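You operate a simulated robot arm through the tools that you are given. There is no shell and no other tool. Be economical: measure what you need, move in short steps, check, and stop when the job is done.

You run a simulated two-armed robot. Do the job below in one go: nothing can be reset, and whatever is moved stays where it is left.

## Task
Put the orange card on top of the blue loose forming die. Then shut the carton bench drawer. Then fetch the cardboard core with the blue band and stand it on the shelf two of the core rack. Then fetch the green tamper and stand it on top of the form die three. Then take the brown folded cloth on the table under the blinds and put it away on the shelf under the carton bench. Keep to this order. Set down upright: cardboard core with the blue band, green tamper.

It is judged by the outcome, as a careful person would: the job done as asked, and still so three seconds after it is handed in. It fails if anything else is knocked over, pushed out of place, dropped, spilled or broken. Flat cloth is picked up by pressing the open fingertips on it (5 to 10 N) and closing them slowly along it; thin cloth reads only 2 to 8 mm in the jaws.

## Robot
Two 7-joint arms with two-finger parallel grippers on one trunk, on a base that drives. Base frame: it is fixed to the floor where the robot stands at the start and does not move with it; the origin is under the middle of the robot, x ahead of it, y to its left, z up. Units: mm, degrees, N and s.
The left shoulder is at the start at [110, 169, 1385], the right one opposite. With the tool pointing down near the work surface each hand reaches from about 100 to 420 mm from the robot's upright axis, wherever it stands, measured 20 degrees to its own side. Places, roughly: brown folded cloth (9x7x6 cm) [6100, -3300, 800]; cardboard core with the blue band (6x6x9 cm) [5600, 2500, 1200]; carton bench drawer [1100, 300, 700]; form die three [4500, -1250, 1000]; green tamper [6250, -3250, 750]; loose forming die [750, -2500, 750]; orange card [500, 250, 250]; shelf two of the core rack [5600, 2600, 800]; shelf under the carton bench [700, 600, 200]. Payload 1.57 kg a hand.
The TCP of each hand is the grasp point between the finger pads, 30 mm short of the fingertips. In the tool frame z runs along the fingers and y along their closing line. Largest opening 80 mm; finger width 17, thickness 12; the body of the gripper, 40 by 82 mm, starts 80 mm behind the TCP.
Orientation is that of the tool frame in the base frame, as a unit quaternion [w, x, y, z]. With the fingers straight down and closing along the base's y, the tool's x points along the base's -x, its y along +y and its z along -z.

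## Interface
- The arms move only by the tool play_rows. It takes "left_plan", "right_plan" or both (then of equal length, played together; a hand with none holds still); each is a list that holds one entry, the list of rows, each a list of 7 numbers: the shift along the tool's x, y, z in mm, then the turn, a rotation vector about the tool's x, y, z in degrees, then the opening, from 0 (shut) to 1 (fully open). In form: [[[dx, dy, dz, wx, wy, wz, gripper], ...]]. A call has 1 to 8 rows; each row shifts and turns the commanded pose from where the row before left it, along the tool's axes as they then stand. A row lasts 0.2 s, in which the tool goes at most 50 mm and 8.6 degrees; a call with a longer step from one row to the next is refused whole, and so is a gripper value outside its range. A pose out of reach is approached as far as the arm can. The call stops where the force on the tool passes 40 N (or 10 N more than at its start, if that is more) or the arm is blocked; 0.2 s more then pass. Each finger travels about 72 mm/s and halts on what it meets, pressing with about 24 N; the grip force reading is that of the motor and also rises with nothing between the fingers. The clock runs only during rows and for 0.2 s after the last one: add rows that do not move to give the fingers time. It gives the time, the measured TCP pose, the force on the tool (base axes), the opening and the grip force at its end, in the units of the frame above (readings bear some noise), with the torque about the TCP (base axes, N m) and any sound that the robot's microphone picked up, and new pictures: "show" is both (left out), scene, wrist or none (wrist: the cameras of the hands that moved).
- Cameras (640 x 400 px; columns grow to the right, rows downward): "scene" is now at [130.9, 49, 1558.7]; the picture's right is [0.69, -0.72, 0.00], its down [-0.61, -0.58, -0.54] and it looks along [0.39, 0.37, -0.84] (base axes); focal length 282 px, centre (320, 200). "left" rides on the left gripper at [72, 7, -122] in its tool frame; the picture's right is [-0.09, 1.00, 0.00], its down [-0.84, -0.08, -0.54] and it looks along [-0.54, -0.05, 0.84] (tool axes); focal length 238 px, centre (320, 200). "right" rides on the right gripper at [72, -7, -122] in its tool frame; the picture's right is [0.09, 1.00, 0.00], its down [-0.84, 0.08, -0.54] and it looks along [-0.54, 0.05, 0.84] (tool axes); focal length 238 px, centre (320, 200).
- raise_lower(by): slides the trunk up (or, below 0, down) by that many mm; the arms and the scene camera ride with it, the base frame stays. It gives what a move gives, with no picture.
- drive_base(legs): drives the robot by 1 to 6 legs, each [ahead, left, turn to the left] in mm, mm and degrees, along the robot's own axes; the way and the turn of a leg run together, so that a leg with both is an arc; at most 1500 mm and 180 degrees a leg. The arms and the cameras ride along, it lands a little off, and it stops where it bumps. It gives what a move gives, and a new picture of the scene camera.
- pan_tilt(pan, tilt): turns the head with the scene camera to pan (to the left, within 86 degrees either way) and tilt (down, from -29 to 69), counted from straight ahead of the robot. It gives what a move gives, and a new picture of the scene camera.
- probe_pixels(camera, pixels): for up to 12 pixels [column, row] of the newest picture of that camera ("zoom" is the newest enlarged one), the place [x, y, z] in the base frame of the surface seen there, good to about 2 mm. The clock stands still meanwhile.
- inspect(camera, box): a new picture of the part [left, top, right, bottom] of that camera's present view, enlarged. The clock stands still meanwhile.
- close_job(): hands the job in; it is judged then, once.

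Keep the steps short. Do not move on a guess: measure, check each grasp and each placing, and mend mistakes. In all there are 110 turns and 260 pictures (those below and enlarged ones count). Leave the grippers open and the arms clear of the work at the hand-in unless told otherwise, and finish with a single line.

The tools are called after "Request:" as a command line: name --argument value ..., lists and objects as JSON in quotes. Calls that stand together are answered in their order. play_rows: Moves the arms, as the interface text tells. Its arguments: {"type":"object","properties":{"left_plan":{"type":"array","items":{"type":"array","items":{"type":"array","items":{"type":"number"}}}},"right_plan":{"type":"array","items":{"type":"array","items":{"type":"array","items":{"type":"number"}}}},"show":{"type":"string","enum":["both","scene","wrist","none"]}},"required":[]} The other tools are called the same way: raise_lower (by) slides the trunk up or down; drive_base (legs) drives the base; pan_tilt (pan, tilt) turns the head that bears the scene camera; probe_pixels (camera, pixels) gives the place of the surface under pixels of a picture; inspect (camera, box) takes an enlarged picture of a part of a camera's view; close_job () hands the job in.

At the start:

```text
clock: 0.0
left_tool_pos: [423.7, 572.1, 907.0]
left_tool_rot: [0.001, 0.0, 1.0, 0.0]
left_wrist_force: [-0.5, 0.5, -0.1]
left_wrist_torque: [0.03, 0.0, -0.03]
left_opening: 80.2
left_gripper_force: 0.0
right_tool_pos: [434.7, 25.5, 860.0]
right_tool_rot: [-0.001, 0.0, 1.0, -0.001]
right_wrist_force: [-0.1, 0.1, -0.2]
right_wrist_torque: [-0.04, 0.03, -0.01]
right_opening: 79.9
right_gripper_force: 0.0
trunk travel left (down, up): [-699.0, 191.0]
robot x, y, heading: [-0.0, -1.0, -0.2]
head pan, tilt: [43.6, 57.1]
```

scene: 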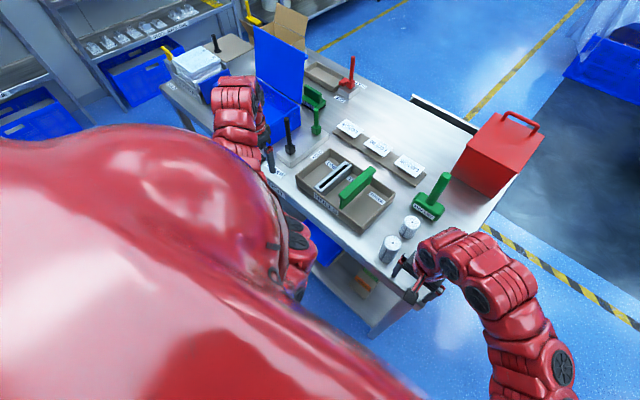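
right: 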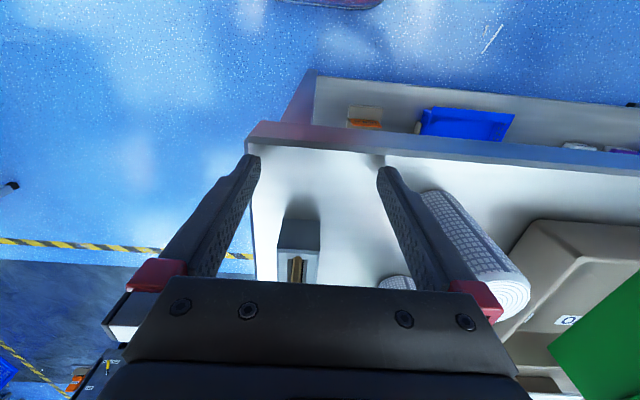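
left: 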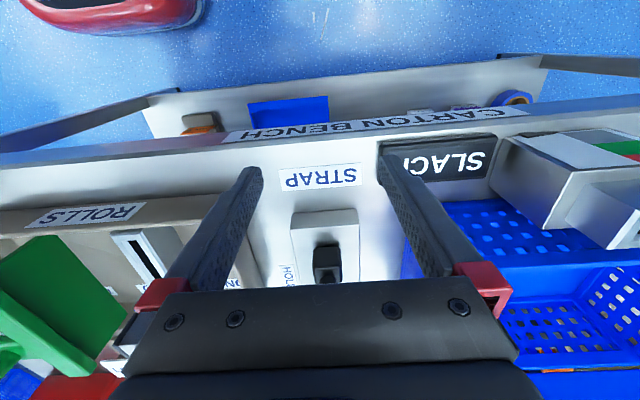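

The orange card should be on the shelf under the carton bench. I'll enlarge the scene picture there and in the right wrist view.

Request:
inspect --camera "scene" --box '[280, 200, 440, 340]'

Request:
inspect --camera "right" --box '[240, 70, 640, 320]'

Request:
probe_pixels --camera "right" --pixels '[[365, 124], [365, 112], [350, 124], [380, 124], [330, 120], [460, 125], [250, 130], [500, 145], [300, 180]]'

Request:
probe_pixels --camera "scene" --pixels '[[366, 282], [355, 285], [445, 110], [412, 97], [478, 130], [370, 340], [160, 90], [490, 230]]'

```text
2.86 times, centred on (360, 270) of scene
```

zoom: 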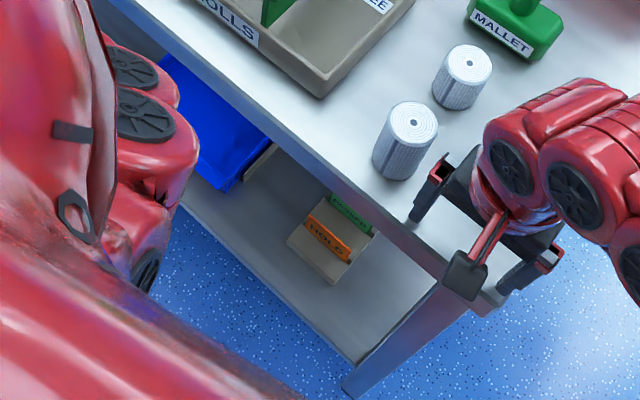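

```text
1.60 times, centred on (440, 195) of right
```

zoom: 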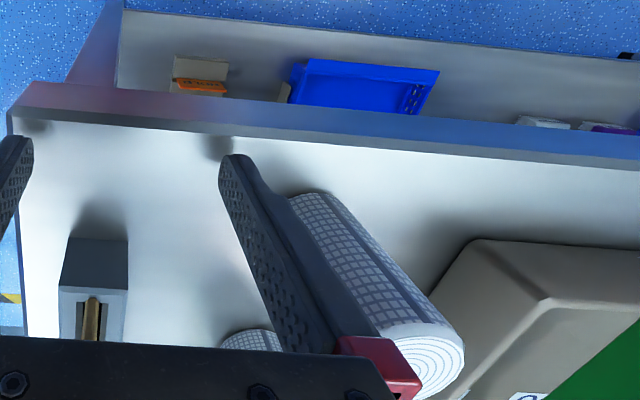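

```text
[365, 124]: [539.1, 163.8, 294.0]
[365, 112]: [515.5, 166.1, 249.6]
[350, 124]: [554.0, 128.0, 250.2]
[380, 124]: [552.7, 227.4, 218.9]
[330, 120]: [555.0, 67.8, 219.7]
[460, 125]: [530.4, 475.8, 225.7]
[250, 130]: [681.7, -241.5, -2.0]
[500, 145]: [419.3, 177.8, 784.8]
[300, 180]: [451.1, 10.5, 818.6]
```

```text
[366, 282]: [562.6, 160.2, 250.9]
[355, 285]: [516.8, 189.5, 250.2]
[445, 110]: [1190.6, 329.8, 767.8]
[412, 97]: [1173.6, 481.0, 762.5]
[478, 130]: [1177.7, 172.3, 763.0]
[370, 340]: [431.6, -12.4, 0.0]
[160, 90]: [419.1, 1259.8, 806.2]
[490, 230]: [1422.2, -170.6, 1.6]
```

The card "HOLD" stands in a small stand at about [539,164,290] on the shelf (z≈220), with the bench top in front at z≈785. Before lowering the trunk, I'll back off so the arms clear the bench.

Request:
drive_base --legs '[[-450, 0, 0]]'

Request:
pan_tilt --pan 10 --tilt 35

```text
clock: 2.7
left_tool_pos: [-25.6, 570.3, 906.8]
left_tool_rot: [0.0, 0.0, 1.0, 0.0]
left_wrist_force: [-0.1, 0.6, 0.8]
left_wrist_torque: [-0.03, 0.02, -0.01]
left_opening: 79.9
left_gripper_force: 0.1
right_tool_pos: [-15.5, 24.8, 860.6]
right_tool_rot: [0.001, 0.001, 1.0, 0.0]
right_wrist_force: [0.2, 0.0, 0.3]
right_wrist_torque: [0.04, 0.01, 0.02]
right_opening: 80.0
right_gripper_force: 0.1
trunk travel left (down, up): [-699.0, 191.0]
robot x, y, heading: [-451.0, 0.4, -0.4]
head pan, tilt: [43.6, 57.1]
```

scene: 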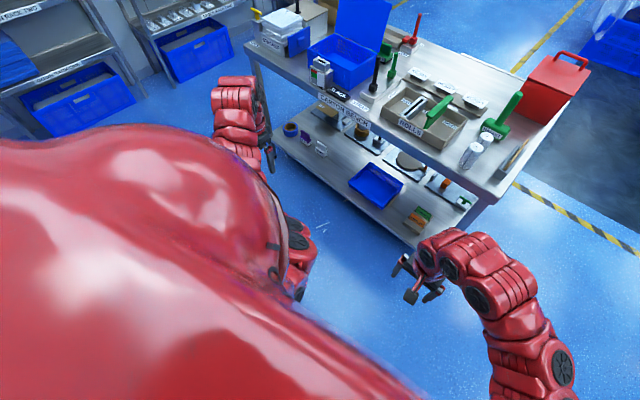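

```text
clock: 3.7
left_tool_pos: [-24.4, 571.0, 907.0]
left_tool_rot: [-0.001, 0.001, 1.0, 0.0]
left_wrist_force: [0.1, 0.1, -0.7]
left_wrist_torque: [0.01, -0.04, -0.03]
left_opening: 80.1
left_gripper_force: 0.0
right_tool_pos: [-14.3, 23.8, 860.9]
right_tool_rot: [-0.001, 0.001, 1.0, 0.0]
right_wrist_force: [0.0, -0.2, -0.4]
right_wrist_torque: [-0.04, 0.0, -0.03]
right_opening: 79.9
right_gripper_force: 0.1
trunk travel left (down, up): [-699.0, 191.0]
robot x, y, heading: [-451.4, 2.5, -0.1]
head pan, tilt: [10.0, 35.0]
```

scene: 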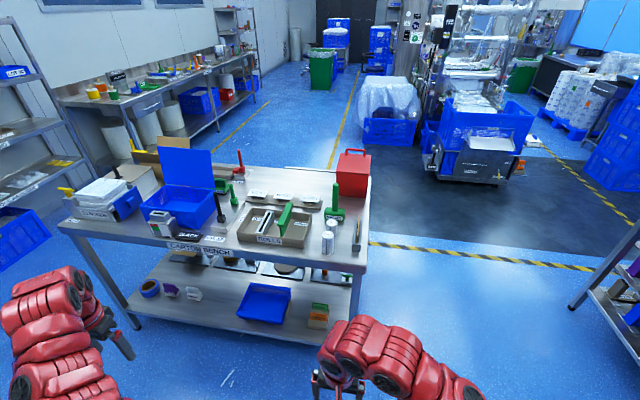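

Now the shelf is visible. I'll enlarge it and measure the card stand near (317,315).

Request:
inspect --camera "scene" --box '[110, 230, 370, 350]'

Request:
inspect --camera "scene" --box '[290, 285, 350, 335]'

Request:
probe_pixels --camera "scene" --pixels '[[312, 316], [318, 316], [325, 317], [318, 325], [319, 308], [228, 320], [355, 345], [245, 245], [180, 340], [360, 265], [75, 225]]'

```text
2.46 times, centred on (240, 290) of scene
```

zoom: 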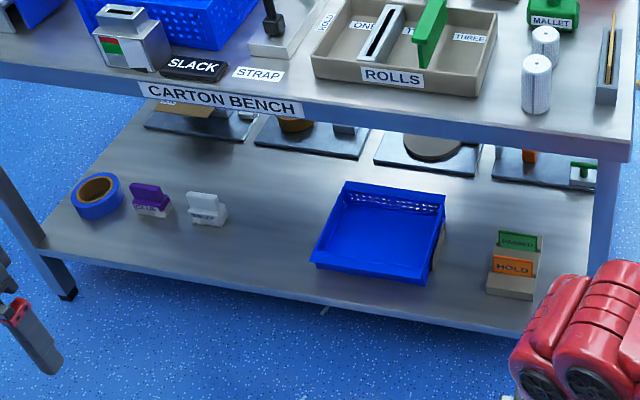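

```text
8.00 times, centred on (320, 310) of scene
```

zoom: 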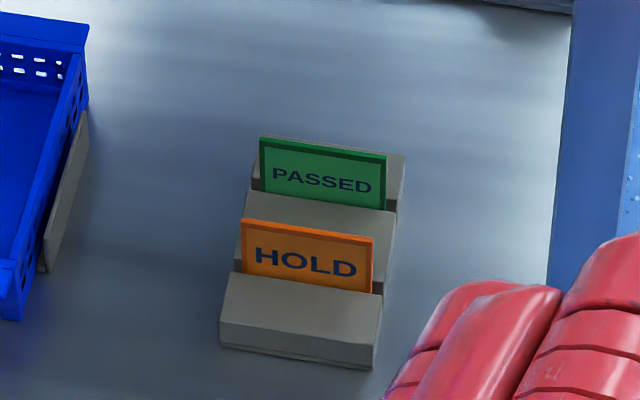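

```text
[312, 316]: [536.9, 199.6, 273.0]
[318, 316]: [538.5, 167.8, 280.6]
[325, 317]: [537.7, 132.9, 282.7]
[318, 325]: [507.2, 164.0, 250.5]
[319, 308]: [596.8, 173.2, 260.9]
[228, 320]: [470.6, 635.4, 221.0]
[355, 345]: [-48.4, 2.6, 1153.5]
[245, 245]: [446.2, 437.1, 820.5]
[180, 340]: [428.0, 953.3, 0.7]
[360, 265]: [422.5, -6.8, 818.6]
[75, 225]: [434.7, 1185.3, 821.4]
```

The card is about 70 mm wide (y 131–202), in a plane at x≈538, with the green one at x≈600. Before choosing a grip, I'll look at where the loose die is, panning to the right.

Request:
pan_tilt --pan -64 --tilt 18

Request:
inspect --camera "scene" --box '[220, 140, 420, 265]'

```text
clock: 5.2
left_tool_pos: [-24.5, 570.9, 907.0]
left_tool_rot: [0.0, 0.0, 1.0, 0.0]
left_wrist_force: [0.1, -0.6, -0.3]
left_wrist_torque: [0.02, 0.02, 0.0]
left_opening: 80.0
left_gripper_force: 0.0
right_tool_pos: [-15.3, 24.2, 860.3]
right_tool_rot: [0.001, 0.001, 1.0, 0.001]
right_wrist_force: [0.2, -0.1, 1.4]
right_wrist_torque: [0.04, 0.03, 0.03]
right_opening: 80.3
right_gripper_force: 0.0
trunk travel left (down, up): [-699.0, 191.0]
robot x, y, heading: [-449.2, 0.5, -0.4]
head pan, tilt: [-64.0, 18.0]
```

scene: 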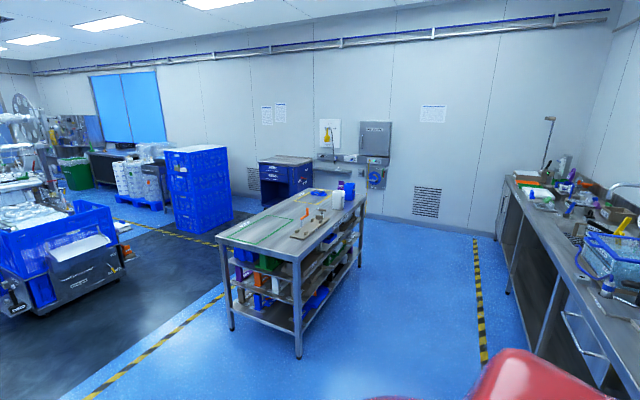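

```text
3.20 times, centred on (320, 202) of scene
```

zoom: 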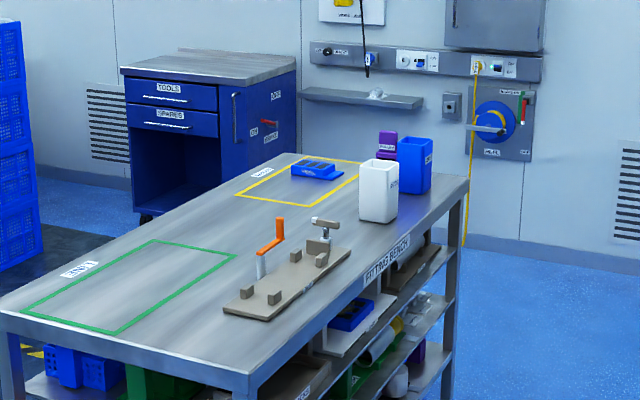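

A blue block with pockets lies in the yellow square on the fitting bench. I'll enlarge and measure it.

Request:
inspect --camera "scene" --box '[290, 180, 350, 218]'

Request:
probe_pixels --camera "scene" --pixels '[[318, 193], [312, 193], [324, 192], [310, 215], [300, 200], [220, 240], [298, 258], [365, 195], [285, 187], [338, 205], [347, 200], [295, 237]]'

```text
10.53 times, centred on (320, 199) of scene
```

zoom: 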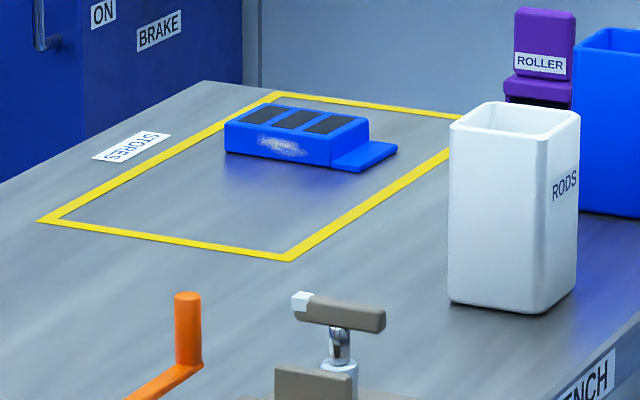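

```text
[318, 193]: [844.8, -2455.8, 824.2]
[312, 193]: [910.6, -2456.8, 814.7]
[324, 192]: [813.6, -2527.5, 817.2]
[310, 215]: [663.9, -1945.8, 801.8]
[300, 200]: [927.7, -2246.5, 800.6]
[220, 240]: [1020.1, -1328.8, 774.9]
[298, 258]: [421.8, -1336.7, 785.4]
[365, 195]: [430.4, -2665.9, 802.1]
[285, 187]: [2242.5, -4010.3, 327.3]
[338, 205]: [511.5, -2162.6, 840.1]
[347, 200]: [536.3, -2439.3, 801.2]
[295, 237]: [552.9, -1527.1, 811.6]
```

The blue die is at about [860,-2460], top z≈820, in the yellow area. First the card: I'll strafe left 300 mm so the right hand lines up, look at the bench again, then lower the trunk.

Request:
drive_base --legs '[[0, 300, 0]]'

Request:
raise_lower --by -600

Request:
pan_tilt --pan -5 --tilt 25

```text
clock: 7.2
left_tool_pos: [-24.0, 870.2, 907.7]
left_tool_rot: [0.0, 0.0, 1.0, 0.0]
left_wrist_force: [0.6, 0.5, -1.1]
left_wrist_torque: [0.0, 0.02, -0.01]
left_opening: 80.1
left_gripper_force: 0.0
right_tool_pos: [-14.3, 323.0, 859.6]
right_tool_rot: [0.001, 0.002, 1.0, 0.0]
right_wrist_force: [0.1, -0.4, -0.1]
right_wrist_torque: [0.0, 0.02, 0.02]
right_opening: 80.1
right_gripper_force: 0.0
trunk travel left (down, up): [-699.0, 191.0]
robot x, y, heading: [-445.9, 296.6, -0.3]
head pan, tilt: [-64.0, 18.0]
```

scene: 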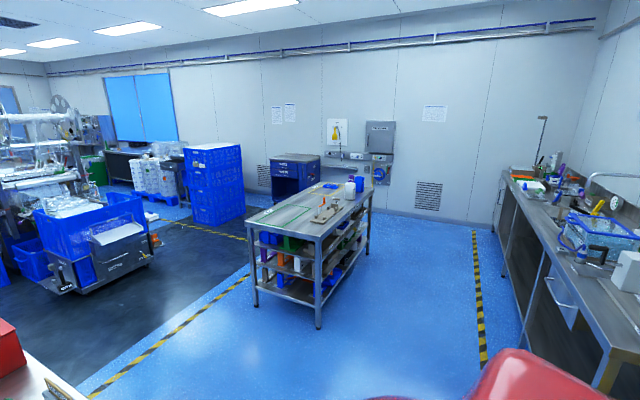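

```text
refused: -600 is not a number from -400 to 400
```

```text
clock: 8.5
left_tool_pos: [-23.3, 869.4, 907.3]
left_tool_rot: [0.0, 0.001, 1.0, 0.0]
left_wrist_force: [-0.3, 0.2, 0.2]
left_wrist_torque: [-0.01, -0.02, 0.04]
left_opening: 80.0
left_gripper_force: 0.0
right_tool_pos: [-14.9, 323.1, 860.7]
right_tool_rot: [0.0, 0.002, 1.0, 0.0]
right_wrist_force: [-0.5, -0.5, 0.1]
right_wrist_torque: [-0.02, 0.02, 0.02]
right_opening: 79.9
right_gripper_force: 0.1
trunk travel left (down, up): [-699.0, 191.0]
robot x, y, heading: [-447.7, 298.4, -0.4]
head pan, tilt: [-5.0, 25.0]
```

scene: 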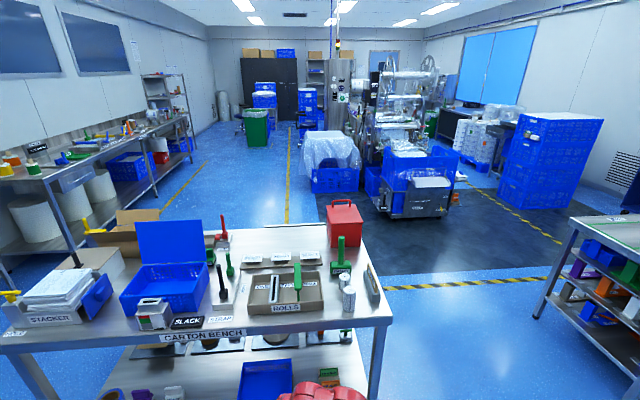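

Travel is limited to 400 per call. I'll lower 400, then shift the right hand to y≈168 and up, and pull the left hand back and up.

Request:
raise_lower --by -400

Request:
play_rows --right_plan '[[[0, -30, -38, 0, 0, 0, 0.5], [0, -30, -38, 0, 0, 0, 0.5], [0, -30, -38, 0, 0, 0, 0.5], [0, -30, -38, 0, 0, 0, 0.5], [0, -30, -38, 0, 0, 0, 0.5], [0, -5, -38, 0, 0, 0, 0.5]]]' --left_plan '[[[35, 0, -30, 0, 0, 0, 1], [35, 0, -30, 0, 0, 0, 1], [35, 0, -30, 0, 0, 0, 1], [35, 0, -30, 0, 0, 0, 1], [35, 0, -30, 0, 0, 0, 1], [0, 0, -30, 0, 0, 0, 1]]]' --show "none"

Request:
raise_lower --by -290

Request:
inspect --camera "scene" --box '[0, 0, 640, 400]'

```text
clock: 12.3
left_tool_pos: [-23.3, 869.0, 505.9]
left_tool_rot: [0.0, 0.001, 1.0, 0.0]
left_wrist_force: [-0.8, -0.9, -0.1]
left_wrist_torque: [0.01, 0.01, -0.02]
left_opening: 79.9
left_gripper_force: 0.0
right_tool_pos: [-15.9, 322.2, 460.1]
right_tool_rot: [0.0, 0.0, 1.0, 0.0]
right_wrist_force: [0.5, -0.4, -0.8]
right_wrist_torque: [0.02, 0.0, 0.02]
right_opening: 79.9
right_gripper_force: 0.1
trunk travel left (down, up): [-299.0, 591.0]
robot x, y, heading: [-446.8, 300.3, -0.2]
head pan, tilt: [-5.0, 25.0]
```

```text
clock: 13.7
left_tool_pos: [-98.5, 939.1, 544.9]
left_tool_rot: [0.0, 0.001, 1.0, 0.0]
left_wrist_force: [0.7, -0.6, -0.5]
left_wrist_torque: [0.0, 0.02, 0.03]
left_opening: 79.9
left_gripper_force: 0.0
left hand out of reach, approached as far as the arm can: row 1, 2, 3, 4, 5, 6
right_tool_pos: [-43.6, 208.9, 550.2]
right_tool_rot: [0.002, 0.023, 0.999, 0.028]
right_wrist_force: [-0.3, -0.8, -0.2]
right_wrist_torque: [0.01, 0.01, 0.01]
right_opening: 39.8
right_gripper_force: 0.1
right hand out of reach, approached as far as the arm can: row 1, 2, 3, 4, 5, 6
trunk travel left (down, up): [-299.0, 591.0]
robot x, y, heading: [-450.8, 300.2, -0.2]
head pan, tilt: [-5.0, 25.0]
```

```text
clock: 16.6
left_tool_pos: [-99.1, 938.8, 254.8]
left_tool_rot: [0.0, 0.001, 1.0, 0.0]
left_wrist_force: [-0.1, -0.1, 0.6]
left_wrist_torque: [0.03, 0.0, -0.02]
left_opening: 80.0
left_gripper_force: 0.2
right_tool_pos: [-44.1, 210.2, 259.9]
right_tool_rot: [0.003, 0.024, 0.999, 0.028]
right_wrist_force: [-0.1, -0.2, 0.1]
right_wrist_torque: [0.01, 0.03, -0.03]
right_opening: 40.1
right_gripper_force: 0.1
trunk travel left (down, up): [-9.0, 881.0]
robot x, y, heading: [-447.8, 299.5, 0.2]
head pan, tilt: [-5.0, 25.0]
```

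```text
1.00 times, centred on (320, 200) of scene (not enlarged: the box is as wide or as high as the picture)
```

zoom: 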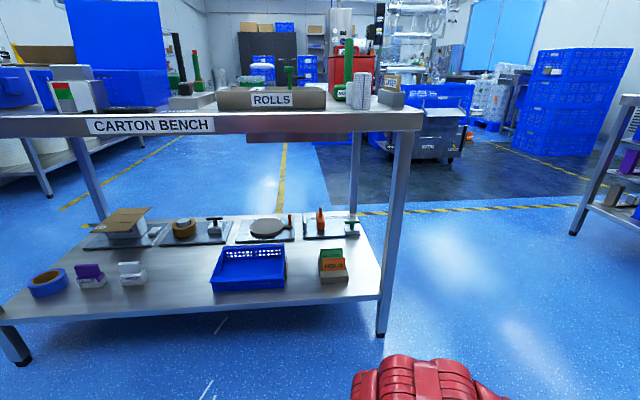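

The right hand can't rise much with fingers down under the bench. A cleaner way is from the open right end of the bench (between its legs): fingers horizontal along +y, pinching the card across its thickness. I'll measure the legs, shelf edge and card.

Request:
probe_pixels --camera "zoom" --pixels '[[384, 320], [392, 250], [405, 160], [356, 170], [375, 293], [335, 265], [346, 264], [335, 256], [333, 280], [322, 270], [338, 250], [420, 125]]'

Request:
drive_base --legs '[[0, -1000, 0], [0, 0, 90]]'

```text
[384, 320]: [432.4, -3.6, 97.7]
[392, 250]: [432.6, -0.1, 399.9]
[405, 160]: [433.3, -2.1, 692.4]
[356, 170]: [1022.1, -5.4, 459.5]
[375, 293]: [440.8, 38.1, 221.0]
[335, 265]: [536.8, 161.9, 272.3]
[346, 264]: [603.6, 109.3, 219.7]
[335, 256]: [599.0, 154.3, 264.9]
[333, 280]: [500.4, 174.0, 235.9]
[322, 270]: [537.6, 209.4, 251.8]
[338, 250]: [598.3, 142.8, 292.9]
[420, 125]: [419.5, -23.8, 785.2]
```

```text
clock: 24.9
left_tool_pos: [-980.6, -203.8, 256.2]
left_tool_rot: [0.01, -0.61, 0.793, -0.003]
left_wrist_force: [17.0, -8.7, 4.7]
left_wrist_torque: [0.73, 1.81, 0.37]
left_opening: 63.1
left_gripper_force: 0.1
right_tool_pos: [-269.8, -324.9, 261.4]
right_tool_rot: [-0.015, -0.604, 0.796, 0.025]
right_wrist_force: [0.7, 0.3, -0.2]
right_wrist_torque: [0.0, 0.0, 0.04]
right_opening: 40.0
right_gripper_force: 0.1
trunk travel left (down, up): [-9.0, 881.0]
robot x, y, heading: [-452.3, -698.6, 76.7]
head pan, tilt: [-5.0, 25.0]
stopped in leg 2: the force on the tool passed its limit at 105 N (the readings are from after the stop); the commanded pose is now the measured one
```

scene: 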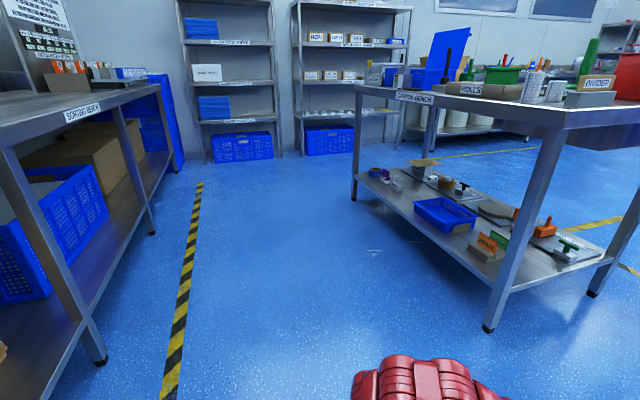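

The left hand bumped something at the sorting bench on the left. I'll look with the left camera.

Request:
inspect --camera "left" --box '[0, 0, 640, 400]'

Request:
pan_tilt --pan 40 --tilt 40

```text
1.00 times, centred on (320, 200) of left (not enlarged: the box is as wide or as high as the picture)
```

zoom: 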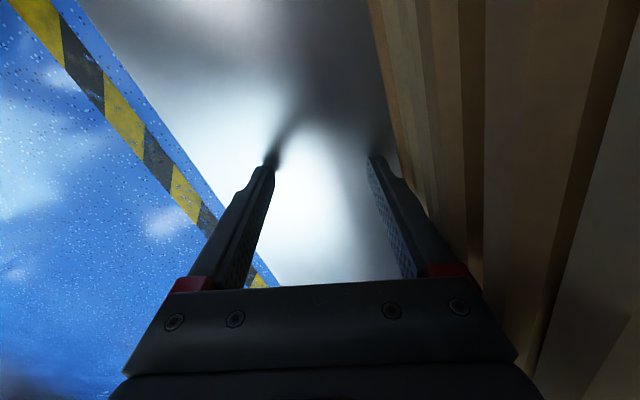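

```text
clock: 26.0
left_tool_pos: [-981.3, -203.4, 253.3]
left_tool_rot: [0.009, -0.61, 0.793, -0.002]
left_wrist_force: [21.5, -2.1, -0.7]
left_wrist_torque: [0.17, 1.91, 0.08]
left_opening: 61.3
left_gripper_force: 0.0
right_tool_pos: [-269.9, -324.9, 260.8]
right_tool_rot: [-0.015, -0.604, 0.797, 0.025]
right_wrist_force: [0.3, 0.0, -0.2]
right_wrist_torque: [0.0, 0.02, -0.02]
right_opening: 40.1
right_gripper_force: 0.0
trunk travel left (down, up): [-9.0, 881.0]
robot x, y, heading: [-449.8, -699.7, 76.8]
head pan, tilt: [40.0, 40.0]
```

scene: 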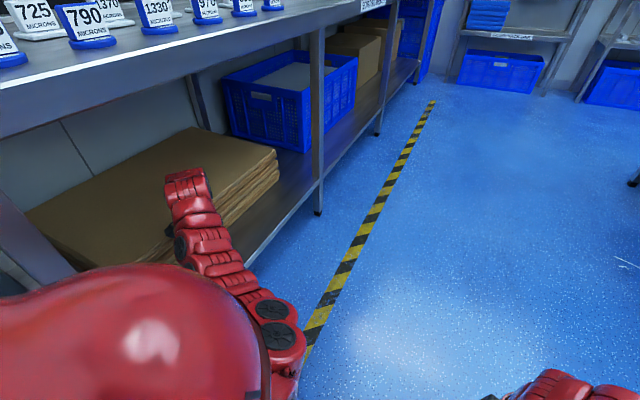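

It leans lightly on a heavy stack of cardboard sheets; I'll slide straight out to the right, then turn the rest and check the stack.

Request:
drive_base --legs '[[0, -400, 0], [0, 0, 13.2]]'

Request:
inspect --camera "left" --box '[0, 0, 640, 400]'

```text
clock: 29.4
left_tool_pos: [-690.0, -431.8, 253.9]
left_tool_rot: [0.01, -0.697, 0.717, -0.001]
left_wrist_force: [0.3, -0.3, -0.2]
left_wrist_torque: [-0.03, 0.04, 0.0]
left_opening: 80.0
left_gripper_force: 0.1
right_tool_pos: [31.8, -385.2, 261.2]
right_tool_rot: [-0.017, -0.691, 0.722, 0.022]
right_wrist_force: [1.2, -0.7, 0.0]
right_wrist_torque: [-0.05, 0.0, 0.0]
right_opening: 40.0
right_gripper_force: 0.0
trunk travel left (down, up): [-9.0, 881.0]
robot x, y, heading: [-59.8, -794.1, 90.0]
head pan, tilt: [40.0, 40.0]
```

scene: 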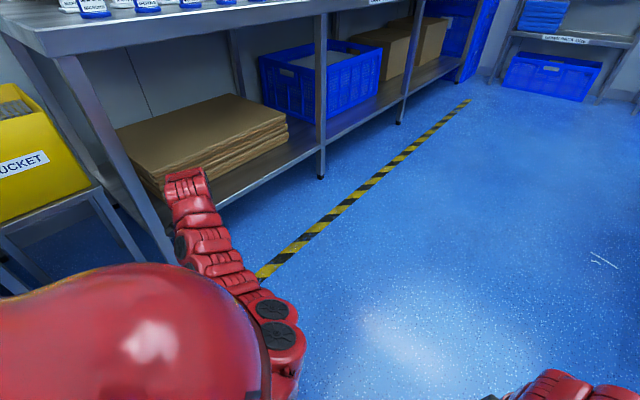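

```text
1.00 times, centred on (320, 200) of left (not enlarged: the box is as wide or as high as the picture)
```

zoom: 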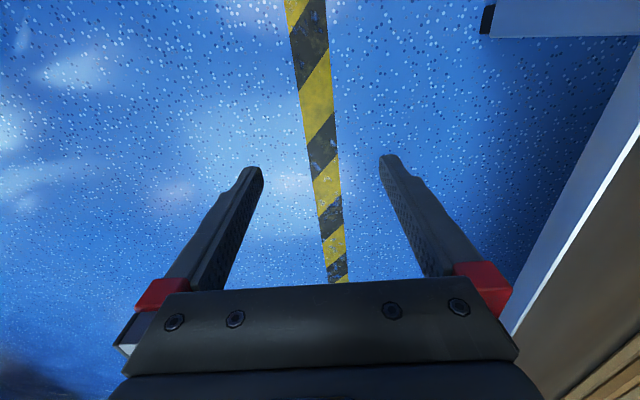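

The stack is undisturbed. Now I'll bring the left hand inward and tilt the right fingers 45° forward (closing line stays sideways), then strafe right to line up with the card.

Request:
play_rows --right_plan '[[[0, 0, -10, 0, -8.5, 0, 0.5], [0, 0, -10, 0, -8.5, 0, 0.5], [0, 0, -10, 0, -8.5, 0, 0.5], [0, 0, -10, 0, -8.5, 0, 0.5], [0, 0, -10, 0, -8.5, 0, 0.5], [0, 0, -10, 0, -2.5, 0, 0.5], [0, 0, 0, 0, 0, 0, 0.5]]]' --left_plan '[[[0, -40, 0, 0, 0, 0, 1], [0, -40, 0, 0, 0, 0, 1], [0, -40, 0, 0, 0, 0, 1], [0, -40, 0, 0, 0, 0, 1], [0, -40, 0, 0, 0, 0, 1], [0, -40, 0, 0, 0, 0, 1], [0, 0, 0, 0, 0, 0, 1]]]' --show "none"

Request:
drive_base --legs '[[0, -490, 0]]'

Request:
pan_tilt --pan -10 --tilt 40

```text
clock: 30.9
left_tool_pos: [-543.1, -413.6, 198.3]
left_tool_rot: [0.012, -0.698, 0.716, 0.0]
left_wrist_force: [-0.1, -0.1, 0.3]
left_wrist_torque: [-0.01, 0.01, 0.02]
left_opening: 80.0
left_gripper_force: 0.1
left hand out of reach, approached as far as the arm can: row 1, 2, 3, 4, 5
right_tool_pos: [45.6, -327.6, 316.6]
right_tool_rot: [0.05, -0.686, 0.72, 0.093]
right_wrist_force: [1.3, -0.3, -0.5]
right_wrist_torque: [0.04, -0.01, 0.0]
right_opening: 39.9
right_gripper_force: 0.1
right hand out of reach, approached as far as the arm can: row 1, 2, 3, 4, 5, 6
trunk travel left (down, up): [-9.0, 881.0]
robot x, y, heading: [-55.2, -790.8, 90.1]
head pan, tilt: [40.0, 40.0]
```

```text
clock: 33.8
left_tool_pos: [-55.4, -412.6, 198.5]
left_tool_rot: [0.011, -0.697, 0.717, 0.001]
left_wrist_force: [0.4, 0.9, 0.2]
left_wrist_torque: [-0.03, 0.02, -0.01]
left_opening: 80.0
left_gripper_force: 0.0
right_tool_pos: [533.4, -327.3, 315.5]
right_tool_rot: [0.052, -0.686, 0.72, 0.093]
right_wrist_force: [-0.2, 0.1, 0.0]
right_wrist_torque: [0.02, 0.02, 0.02]
right_opening: 40.0
right_gripper_force: 0.1
trunk travel left (down, up): [-9.0, 881.0]
robot x, y, heading: [433.4, -791.2, 90.1]
head pan, tilt: [40.0, 40.0]
```

scene: 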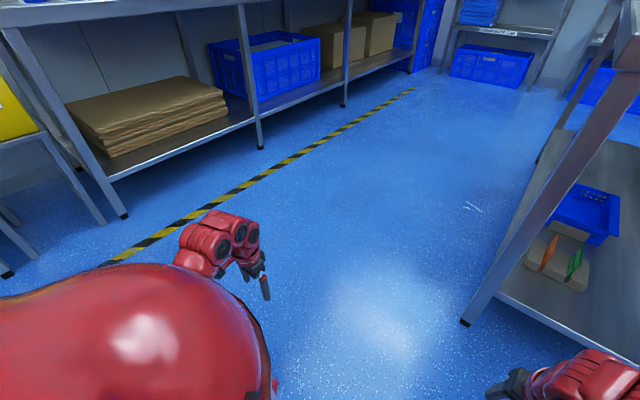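

```text
clock: 35.0
left_tool_pos: [-56.0, -411.5, 198.3]
left_tool_rot: [0.011, -0.697, 0.717, 0.001]
left_wrist_force: [0.2, -0.5, -0.9]
left_wrist_torque: [0.0, 0.02, -0.01]
left_opening: 80.0
left_gripper_force: 0.1
right_tool_pos: [532.6, -327.3, 315.4]
right_tool_rot: [0.052, -0.685, 0.72, 0.093]
right_wrist_force: [0.4, 0.2, -0.2]
right_wrist_torque: [0.0, -0.03, 0.01]
right_opening: 39.9
right_gripper_force: 0.1
trunk travel left (down, up): [-9.0, 881.0]
robot x, y, heading: [434.4, -788.1, 90.1]
head pan, tilt: [-10.0, 40.0]
```

scene: 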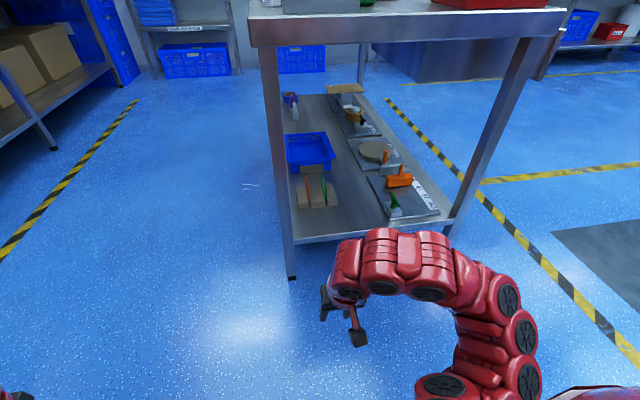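

The tilt wasn't reachable at that spot (only ≈12° achieved). I'll try it with the hand lower and further forward, in free air.

Request:
play_rows --right_plan '[[[5, 0, 33, 0, 0, 0, 0.5], [5, 0, 33, 0, 0, 0, 0.5], [5, 0, 33, 0, 0, 0, 0.5], [0, 0, 0, 0, 0, 0, 0.5], [0, 0, 0, 0, 0, 0, 0.5]]]' --show "none"

```text
clock: 36.2
left_tool_pos: [-55.9, -412.1, 198.7]
left_tool_rot: [0.011, -0.697, 0.717, 0.001]
left_wrist_force: [-1.0, 1.1, 0.1]
left_wrist_torque: [0.04, 0.01, 0.0]
left_opening: 80.1
left_gripper_force: 0.1
right_tool_pos: [527.3, -322.4, 215.8]
right_tool_rot: [0.052, -0.685, 0.721, 0.093]
right_wrist_force: [0.6, 0.1, 1.2]
right_wrist_torque: [0.03, -0.02, -0.01]
right_opening: 40.0
right_gripper_force: 0.1
trunk travel left (down, up): [-9.0, 881.0]
robot x, y, heading: [430.4, -789.9, 90.2]
head pan, tilt: [-10.0, 40.0]
```

That was reached, so the command restarts from the measured pose. Now tilt here, pushing a bit forward.

Request:
play_rows --right_plan '[[[-10, 0, 0, 0, -8.5, 0, 0.5], [-10, 0, 0, 0, -8.5, 0, 0.5], [-10, 0, 0, 0, -8.5, 0, 0.5], [-10, 0, 0, 0, -8.5, 0, 0.5], [0, 0, 0, 0, 0, 0, 0.5]]]' --show "none"

```text
clock: 37.4
left_tool_pos: [-56.0, -411.2, 199.0]
left_tool_rot: [0.011, -0.697, 0.717, 0.001]
left_wrist_force: [-0.6, -0.1, -0.4]
left_wrist_torque: [0.0, -0.02, -0.02]
left_opening: 80.1
left_gripper_force: 0.0
right_tool_pos: [526.9, -317.2, 215.8]
right_tool_rot: [0.068, -0.683, 0.719, 0.108]
right_wrist_force: [-0.3, 0.2, -0.1]
right_wrist_torque: [0.02, 0.02, -0.04]
right_opening: 39.8
right_gripper_force: 0.0
right hand out of reach, approached as far as the arm can: row 1, 2, 3, 4
trunk travel left (down, up): [-9.0, 881.0]
robot x, y, heading: [433.0, -792.8, 90.0]
head pan, tilt: [-10.0, 40.0]
```

Still limited. I'll measure where the arm's links are, to understand its posture.

Request:
play_rows --right_plan '[[[0, 0, 0, -8.5, 0, 0, 0.5], [0, 0, 0, -8.5, 0, 0, 0.5], [0, 0, 0, -8.5, 0, 0, 0.5], [0, 0, 0, -8.5, 0, 0, 0.5], [0, 0, 0, 0, 0, 0, 0.5]]]' --show "scene"

Request:
probe_pixels --camera "scene" --pixels '[[350, 245], [380, 240], [415, 245], [445, 250], [480, 270], [510, 300], [525, 335], [520, 380], [450, 385], [355, 330], [330, 300]]'

```text
clock: 38.6
left_tool_pos: [-56.1, -412.3, 198.5]
left_tool_rot: [0.011, -0.697, 0.717, 0.002]
left_wrist_force: [-0.1, 0.0, -0.6]
left_wrist_torque: [-0.03, -0.02, 0.04]
left_opening: 80.1
left_gripper_force: 0.1
right_tool_pos: [527.6, -317.3, 215.4]
right_tool_rot: [0.135, 0.674, -0.656, -0.314]
right_wrist_force: [0.0, 0.5, 0.0]
right_wrist_torque: [0.0, -0.01, -0.04]
right_opening: 40.1
right_gripper_force: 0.0
trunk travel left (down, up): [-9.0, 881.0]
robot x, y, heading: [432.0, -787.5, 90.3]
head pan, tilt: [-10.0, 40.0]
```

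scene: 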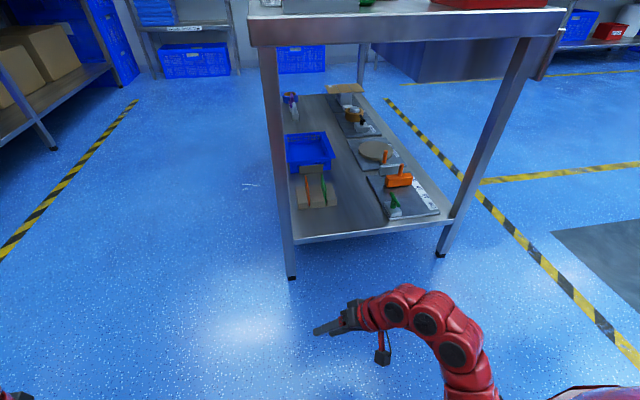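

```text
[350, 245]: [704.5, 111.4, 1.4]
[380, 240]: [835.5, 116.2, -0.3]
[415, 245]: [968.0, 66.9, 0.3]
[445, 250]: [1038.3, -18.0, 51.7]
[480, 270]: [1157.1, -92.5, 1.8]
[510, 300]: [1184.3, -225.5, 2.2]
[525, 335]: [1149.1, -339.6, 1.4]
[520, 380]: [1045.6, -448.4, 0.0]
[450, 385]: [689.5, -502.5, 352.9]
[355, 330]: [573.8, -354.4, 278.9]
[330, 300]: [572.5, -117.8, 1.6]
```

The left tilt is easily reached, and the arm then stays low. So I'll use a 45° robot heading at the bench corner with fingers pointing toward +y and 45° down. I'll test that tool orientation here in free air first.

Request:
play_rows --right_plan '[[[0, 0, 0, 1.6, -1.9, -7.0, 0.5], [0, 0, 0, 1.6, -1.9, -7.0, 0.5], [0, 0, 0, 1.6, -1.9, -7.0, 0.5], [0, 0, 0, 1.6, -1.9, -7.0, 0.5], [0, 0, 0, 1.6, -1.9, -7.0, 0.5], [0, 0, 0, 1.6, -1.9, -7.0, 0.5], [0, 0, 0, 1.6, -1.9, -7.0, 0.5], [0, 0, 0, 0, 0, 0, 0.5]]]' --show "none"

```text
clock: 40.4
left_tool_pos: [-55.9, -410.2, 199.5]
left_tool_rot: [0.008, -0.697, 0.717, -0.002]
left_wrist_force: [0.7, 0.2, 1.2]
left_wrist_torque: [0.04, 0.04, -0.03]
left_opening: 79.9
left_gripper_force: 0.1
right_tool_pos: [529.3, -307.9, 207.7]
right_tool_rot: [-0.14, 0.855, -0.357, -0.35]
right_wrist_force: [-1.7, -1.4, -0.2]
right_wrist_torque: [0.09, -0.03, -0.12]
right_opening: 40.1
right_gripper_force: 0.0
right hand out of reach, approached as far as the arm can: row 6, 7
trunk travel left (down, up): [-9.0, 881.0]
robot x, y, heading: [432.2, -785.1, 90.1]
head pan, tilt: [-10.0, 40.0]
```

That orientation is reached. Now I'll turn to heading 45°, move to the staging spot at the bench corner and raise 90 mm.

Request:
drive_base --legs '[[0, 0, -45], [110, 534, 0]]'

Request:
raise_lower --by 90

Request:
pan_tilt --pan 0 --tilt 45

Request:
inspect --camera "right" --box '[0, 0, 640, 400]'

```text
clock: 45.6
left_tool_pos: [57.2, 271.1, 199.0]
left_tool_rot: [0.003, -0.371, 0.929, -0.006]
left_wrist_force: [-0.4, -0.6, -0.1]
left_wrist_torque: [0.0, 0.02, -0.01]
left_opening: 80.0
left_gripper_force: 0.1
right_tool_pos: [549.9, -67.8, 206.7]
right_tool_rot: [0.262, -0.654, 0.657, 0.271]
right_wrist_force: [0.8, 0.3, -0.2]
right_wrist_torque: [-0.01, 0.01, 0.01]
right_opening: 40.0
right_gripper_force: 0.1
trunk travel left (down, up): [-9.0, 881.0]
robot x, y, heading: [138.0, -342.2, 45.1]
head pan, tilt: [-10.0, 40.0]
```

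scene: 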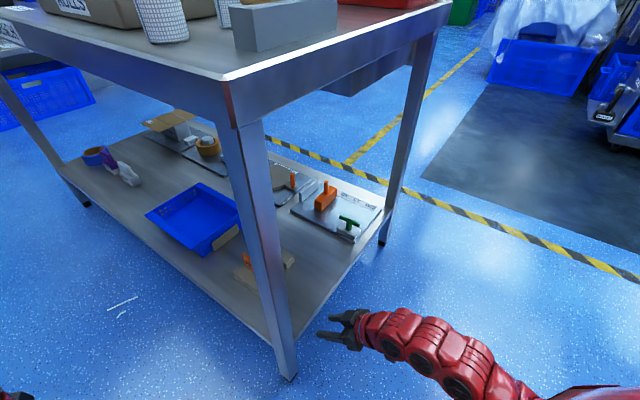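

```text
clock: 46.8
left_tool_pos: [57.1, 269.5, 288.7]
left_tool_rot: [0.01, -0.371, 0.929, -0.004]
left_wrist_force: [-0.2, 0.0, -0.2]
left_wrist_torque: [0.02, -0.01, 0.02]
left_opening: 80.0
left_gripper_force: 0.0
right_tool_pos: [548.4, -67.5, 299.7]
right_tool_rot: [0.269, -0.654, 0.654, 0.269]
right_wrist_force: [-0.2, -0.4, -0.2]
right_wrist_torque: [-0.01, -0.03, -0.02]
right_opening: 39.8
right_gripper_force: 0.0
trunk travel left (down, up): [-99.0, 791.0]
robot x, y, heading: [138.9, -341.2, 45.2]
head pan, tilt: [-10.0, 40.0]
```

```text
clock: 47.5
left_tool_pos: [58.5, 270.2, 289.3]
left_tool_rot: [0.011, -0.371, 0.929, -0.003]
left_wrist_force: [0.9, 0.3, -0.2]
left_wrist_torque: [0.01, 0.02, -0.01]
left_opening: 79.8
left_gripper_force: 0.1
right_tool_pos: [547.4, -68.0, 300.2]
right_tool_rot: [-0.27, 0.654, -0.653, -0.27]
right_wrist_force: [0.2, -0.3, 0.4]
right_wrist_torque: [0.02, 0.01, 0.01]
right_opening: 39.8
right_gripper_force: 0.1
trunk travel left (down, up): [-99.0, 791.0]
robot x, y, heading: [133.4, -342.2, 45.1]
head pan, tilt: [0.0, 45.0]
```

scene: 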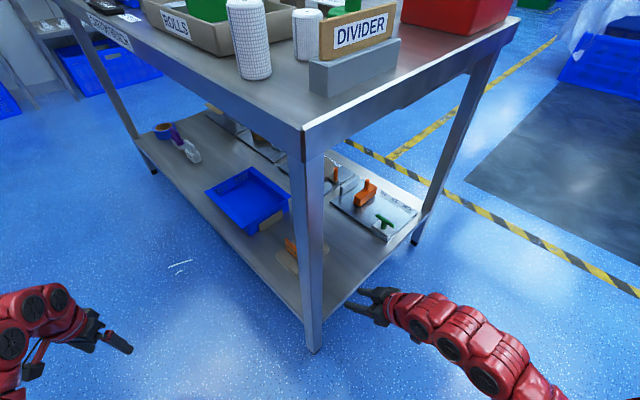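

```text
1.00 times, centred on (320, 200) of right (not enlarged: the box is as wide or as high as the picture)
```

zoom: 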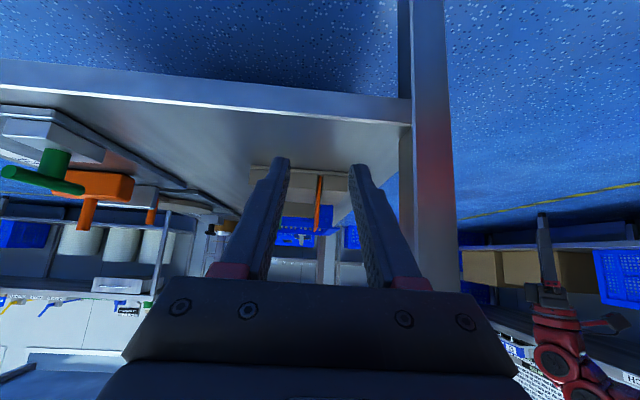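

The wrist camera sees the orange card edge-on between the fingers at (318,205). I'll enlarge and measure it.

Request:
inspect --camera "right" --box '[240, 150, 400, 250]'

Request:
probe_pixels --camera "right" --pixels '[[318, 182], [318, 195], [317, 210], [316, 222], [319, 228], [335, 190], [300, 190], [430, 150], [330, 95]]'

```text
4.00 times, centred on (320, 200) of right
```

zoom: 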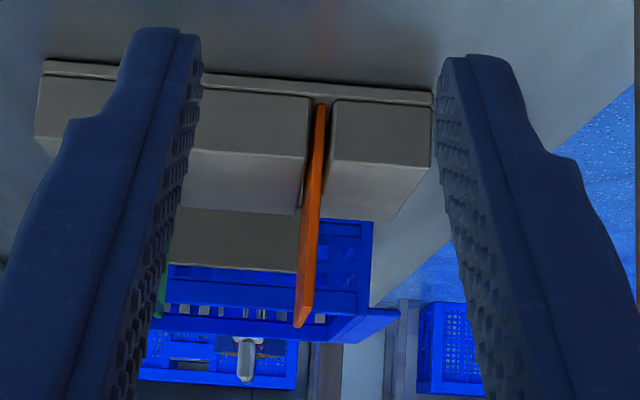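

```text
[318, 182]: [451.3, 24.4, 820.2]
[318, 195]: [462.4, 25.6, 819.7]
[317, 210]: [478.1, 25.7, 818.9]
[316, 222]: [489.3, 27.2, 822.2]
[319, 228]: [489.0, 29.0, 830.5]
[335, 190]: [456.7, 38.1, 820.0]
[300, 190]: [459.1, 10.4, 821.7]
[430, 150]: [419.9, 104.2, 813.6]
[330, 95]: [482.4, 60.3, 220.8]
```

The "right" picture is stale; I'll probe the zoom picture instead.

Request:
probe_pixels --camera "zoom" --pixels '[[320, 115], [317, 140], [313, 180], [308, 230], [303, 290], [300, 320], [380, 130], [260, 120], [240, 175], [160, 300], [370, 190]]'

```text
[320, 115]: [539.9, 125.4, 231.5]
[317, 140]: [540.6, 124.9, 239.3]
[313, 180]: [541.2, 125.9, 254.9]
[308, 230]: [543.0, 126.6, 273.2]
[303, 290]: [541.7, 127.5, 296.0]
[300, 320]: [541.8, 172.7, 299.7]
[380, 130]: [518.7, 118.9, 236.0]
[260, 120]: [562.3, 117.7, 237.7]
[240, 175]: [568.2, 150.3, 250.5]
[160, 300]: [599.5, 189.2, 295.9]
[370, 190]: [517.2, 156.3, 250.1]
```

Card edge: x≈541, y≈126, z 231–300. I need to shift about −6 in x, +198 in y, −11 in z. I'll drive +150 mm in y first.

Request:
drive_base --legs '[[103, 109, 0]]'

Request:
inspect --camera "right" --box '[0, 0, 640, 400]'

```text
clock: 48.9
left_tool_pos: [51.6, 417.4, 288.6]
left_tool_rot: [0.01, -0.372, 0.928, -0.003]
left_wrist_force: [0.4, -0.7, -0.1]
left_wrist_torque: [0.0, -0.01, -0.01]
left_opening: 80.1
left_gripper_force: 0.0
right_tool_pos: [543.0, 80.7, 300.0]
right_tool_rot: [-0.27, 0.654, -0.653, -0.269]
right_wrist_force: [0.8, 0.2, -0.4]
right_wrist_torque: [-0.02, 0.01, -0.01]
right_opening: 40.3
right_gripper_force: 0.0
trunk travel left (down, up): [-99.0, 791.0]
robot x, y, heading: [132.4, -191.0, 45.3]
head pan, tilt: [0.0, 45.0]
```

scene: 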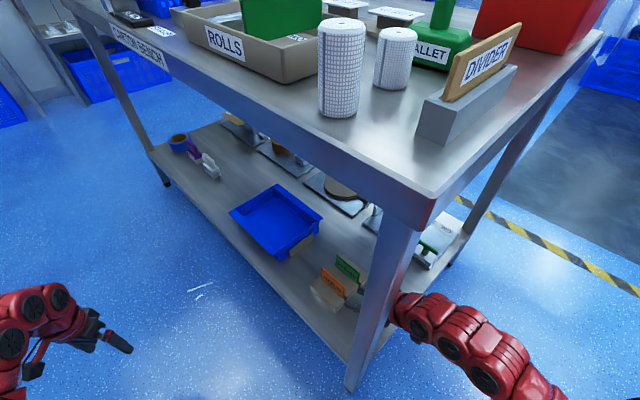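

```text
1.00 times, centred on (320, 200) of right (not enlarged: the box is as wide or as high as the picture)
```

zoom: 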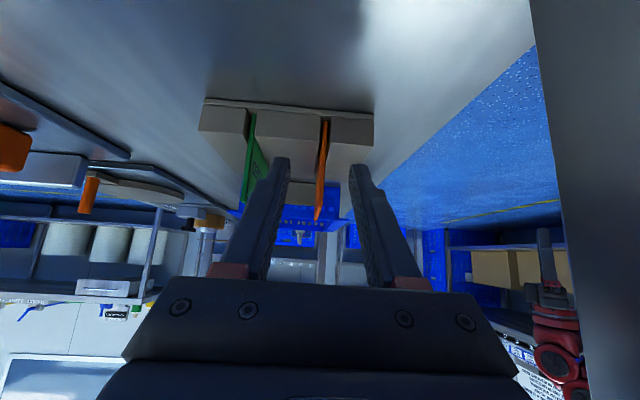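

Lined up (TCP x 543, card 541). Now the arm moves +49 in y, −11 in z, so the fingers straddle the card edge.

Request:
play_rows --right_plan '[[[-9, 0.7, 14, 0, 0, 0, 0.5], [-9, 0.7, 14, 0, 0, 0, 0.5], [-9, 0.6, 14.4, 0, 0, 0, 0.5], [0, 0, 0, 0, 0, 0, 0.5]]]' --show "both"

Request:
inspect --camera "right" --box '[220, 80, 420, 230]'

```text
clock: 49.9
left_tool_pos: [52.6, 419.4, 288.0]
left_tool_rot: [0.011, -0.372, 0.928, -0.003]
left_wrist_force: [-0.5, 0.2, 1.0]
left_wrist_torque: [-0.01, 0.05, 0.03]
left_opening: 80.0
left_gripper_force: 0.1
right_tool_pos: [539.6, 129.5, 288.0]
right_tool_rot: [-0.269, 0.655, -0.653, -0.27]
right_wrist_force: [-0.3, 0.2, 0.6]
right_wrist_torque: [-0.02, -0.03, -0.01]
right_opening: 40.2
right_gripper_force: 0.1
trunk travel left (down, up): [-99.0, 791.0]
robot x, y, heading: [129.7, -192.7, 45.3]
head pan, tilt: [0.0, 45.0]
```

scene: 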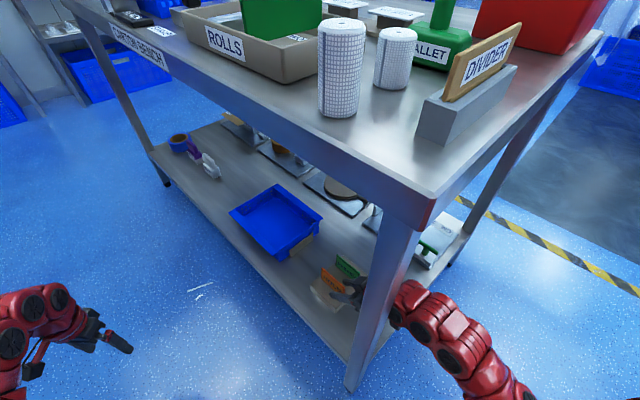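
right: 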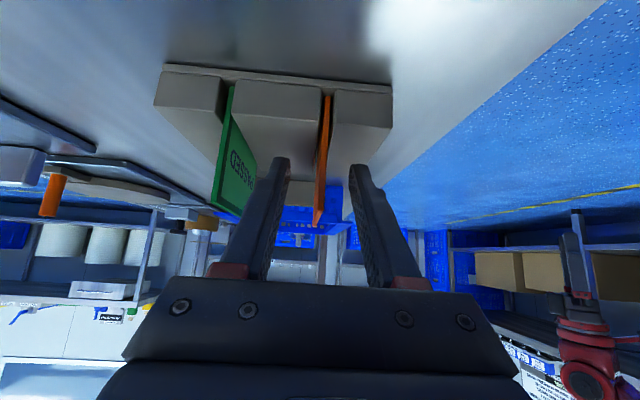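

```text
2.67 times, centred on (320, 155) of right
```

zoom: 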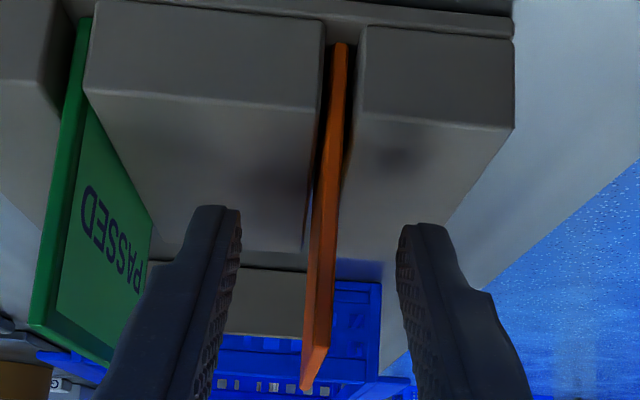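

The card is centred between the fingers. Closing.

Request:
play_rows --right_plan '[[[0, 0, 0, 0, 0, 0, 0.25], [0, 0, 0, 0, 0, 0, 0.1], [0, 0, 0, 0, 0, 0, 0], [0, 0, 0, 0, 0, 0, 0], [0, 0, 0, 0, 0, 0, 0]]]' --show "none"

Request:
raise_lower --by 90

Request:
inspect --camera "right" --box '[0, 0, 640, 400]'

Request:
inspect --camera "scene" --box '[240, 200, 480, 350]'

```text
clock: 51.1
left_tool_pos: [52.0, 418.5, 288.4]
left_tool_rot: [0.012, -0.371, 0.929, -0.004]
left_wrist_force: [0.8, -0.1, 0.7]
left_wrist_torque: [0.02, -0.02, 0.0]
left_opening: 80.3
left_gripper_force: 0.1
right_tool_pos: [541.0, 128.6, 288.4]
right_tool_rot: [-0.269, 0.655, -0.653, -0.27]
right_wrist_force: [0.4, 0.1, 0.4]
right_wrist_torque: [-0.02, -0.02, 0.03]
right_opening: 2.9
right_gripper_force: 24.0
trunk travel left (down, up): [-99.0, 791.0]
robot x, y, heading: [132.6, -196.1, 44.8]
head pan, tilt: [0.0, 45.0]
```

```text
clock: 52.4
left_tool_pos: [51.1, 418.4, 378.9]
left_tool_rot: [0.01, -0.371, 0.928, -0.002]
left_wrist_force: [0.6, 0.1, -0.1]
left_wrist_torque: [0.03, 0.01, 0.01]
left_opening: 79.8
left_gripper_force: 0.1
right_tool_pos: [540.1, 130.3, 379.4]
right_tool_rot: [-0.27, 0.654, -0.653, -0.27]
right_wrist_force: [0.3, 0.3, -0.1]
right_wrist_torque: [0.01, 0.01, -0.01]
right_opening: 2.8
right_gripper_force: 23.7
trunk travel left (down, up): [-189.0, 701.0]
robot x, y, heading: [130.8, -190.4, 45.3]
head pan, tilt: [0.0, 45.0]
```

```text
1.00 times, centred on (320, 200) of right (not enlarged: the box is as wide or as high as the picture)
```

zoom: 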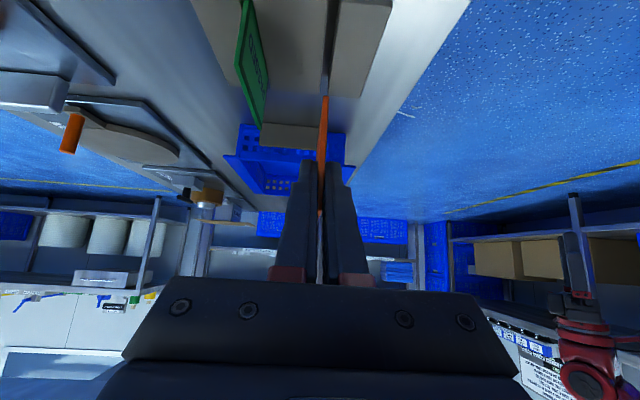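

```text
2.67 times, centred on (360, 275) of scene
```

zoom: 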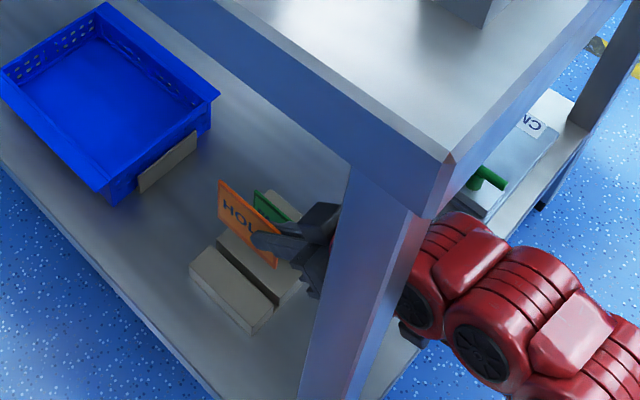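

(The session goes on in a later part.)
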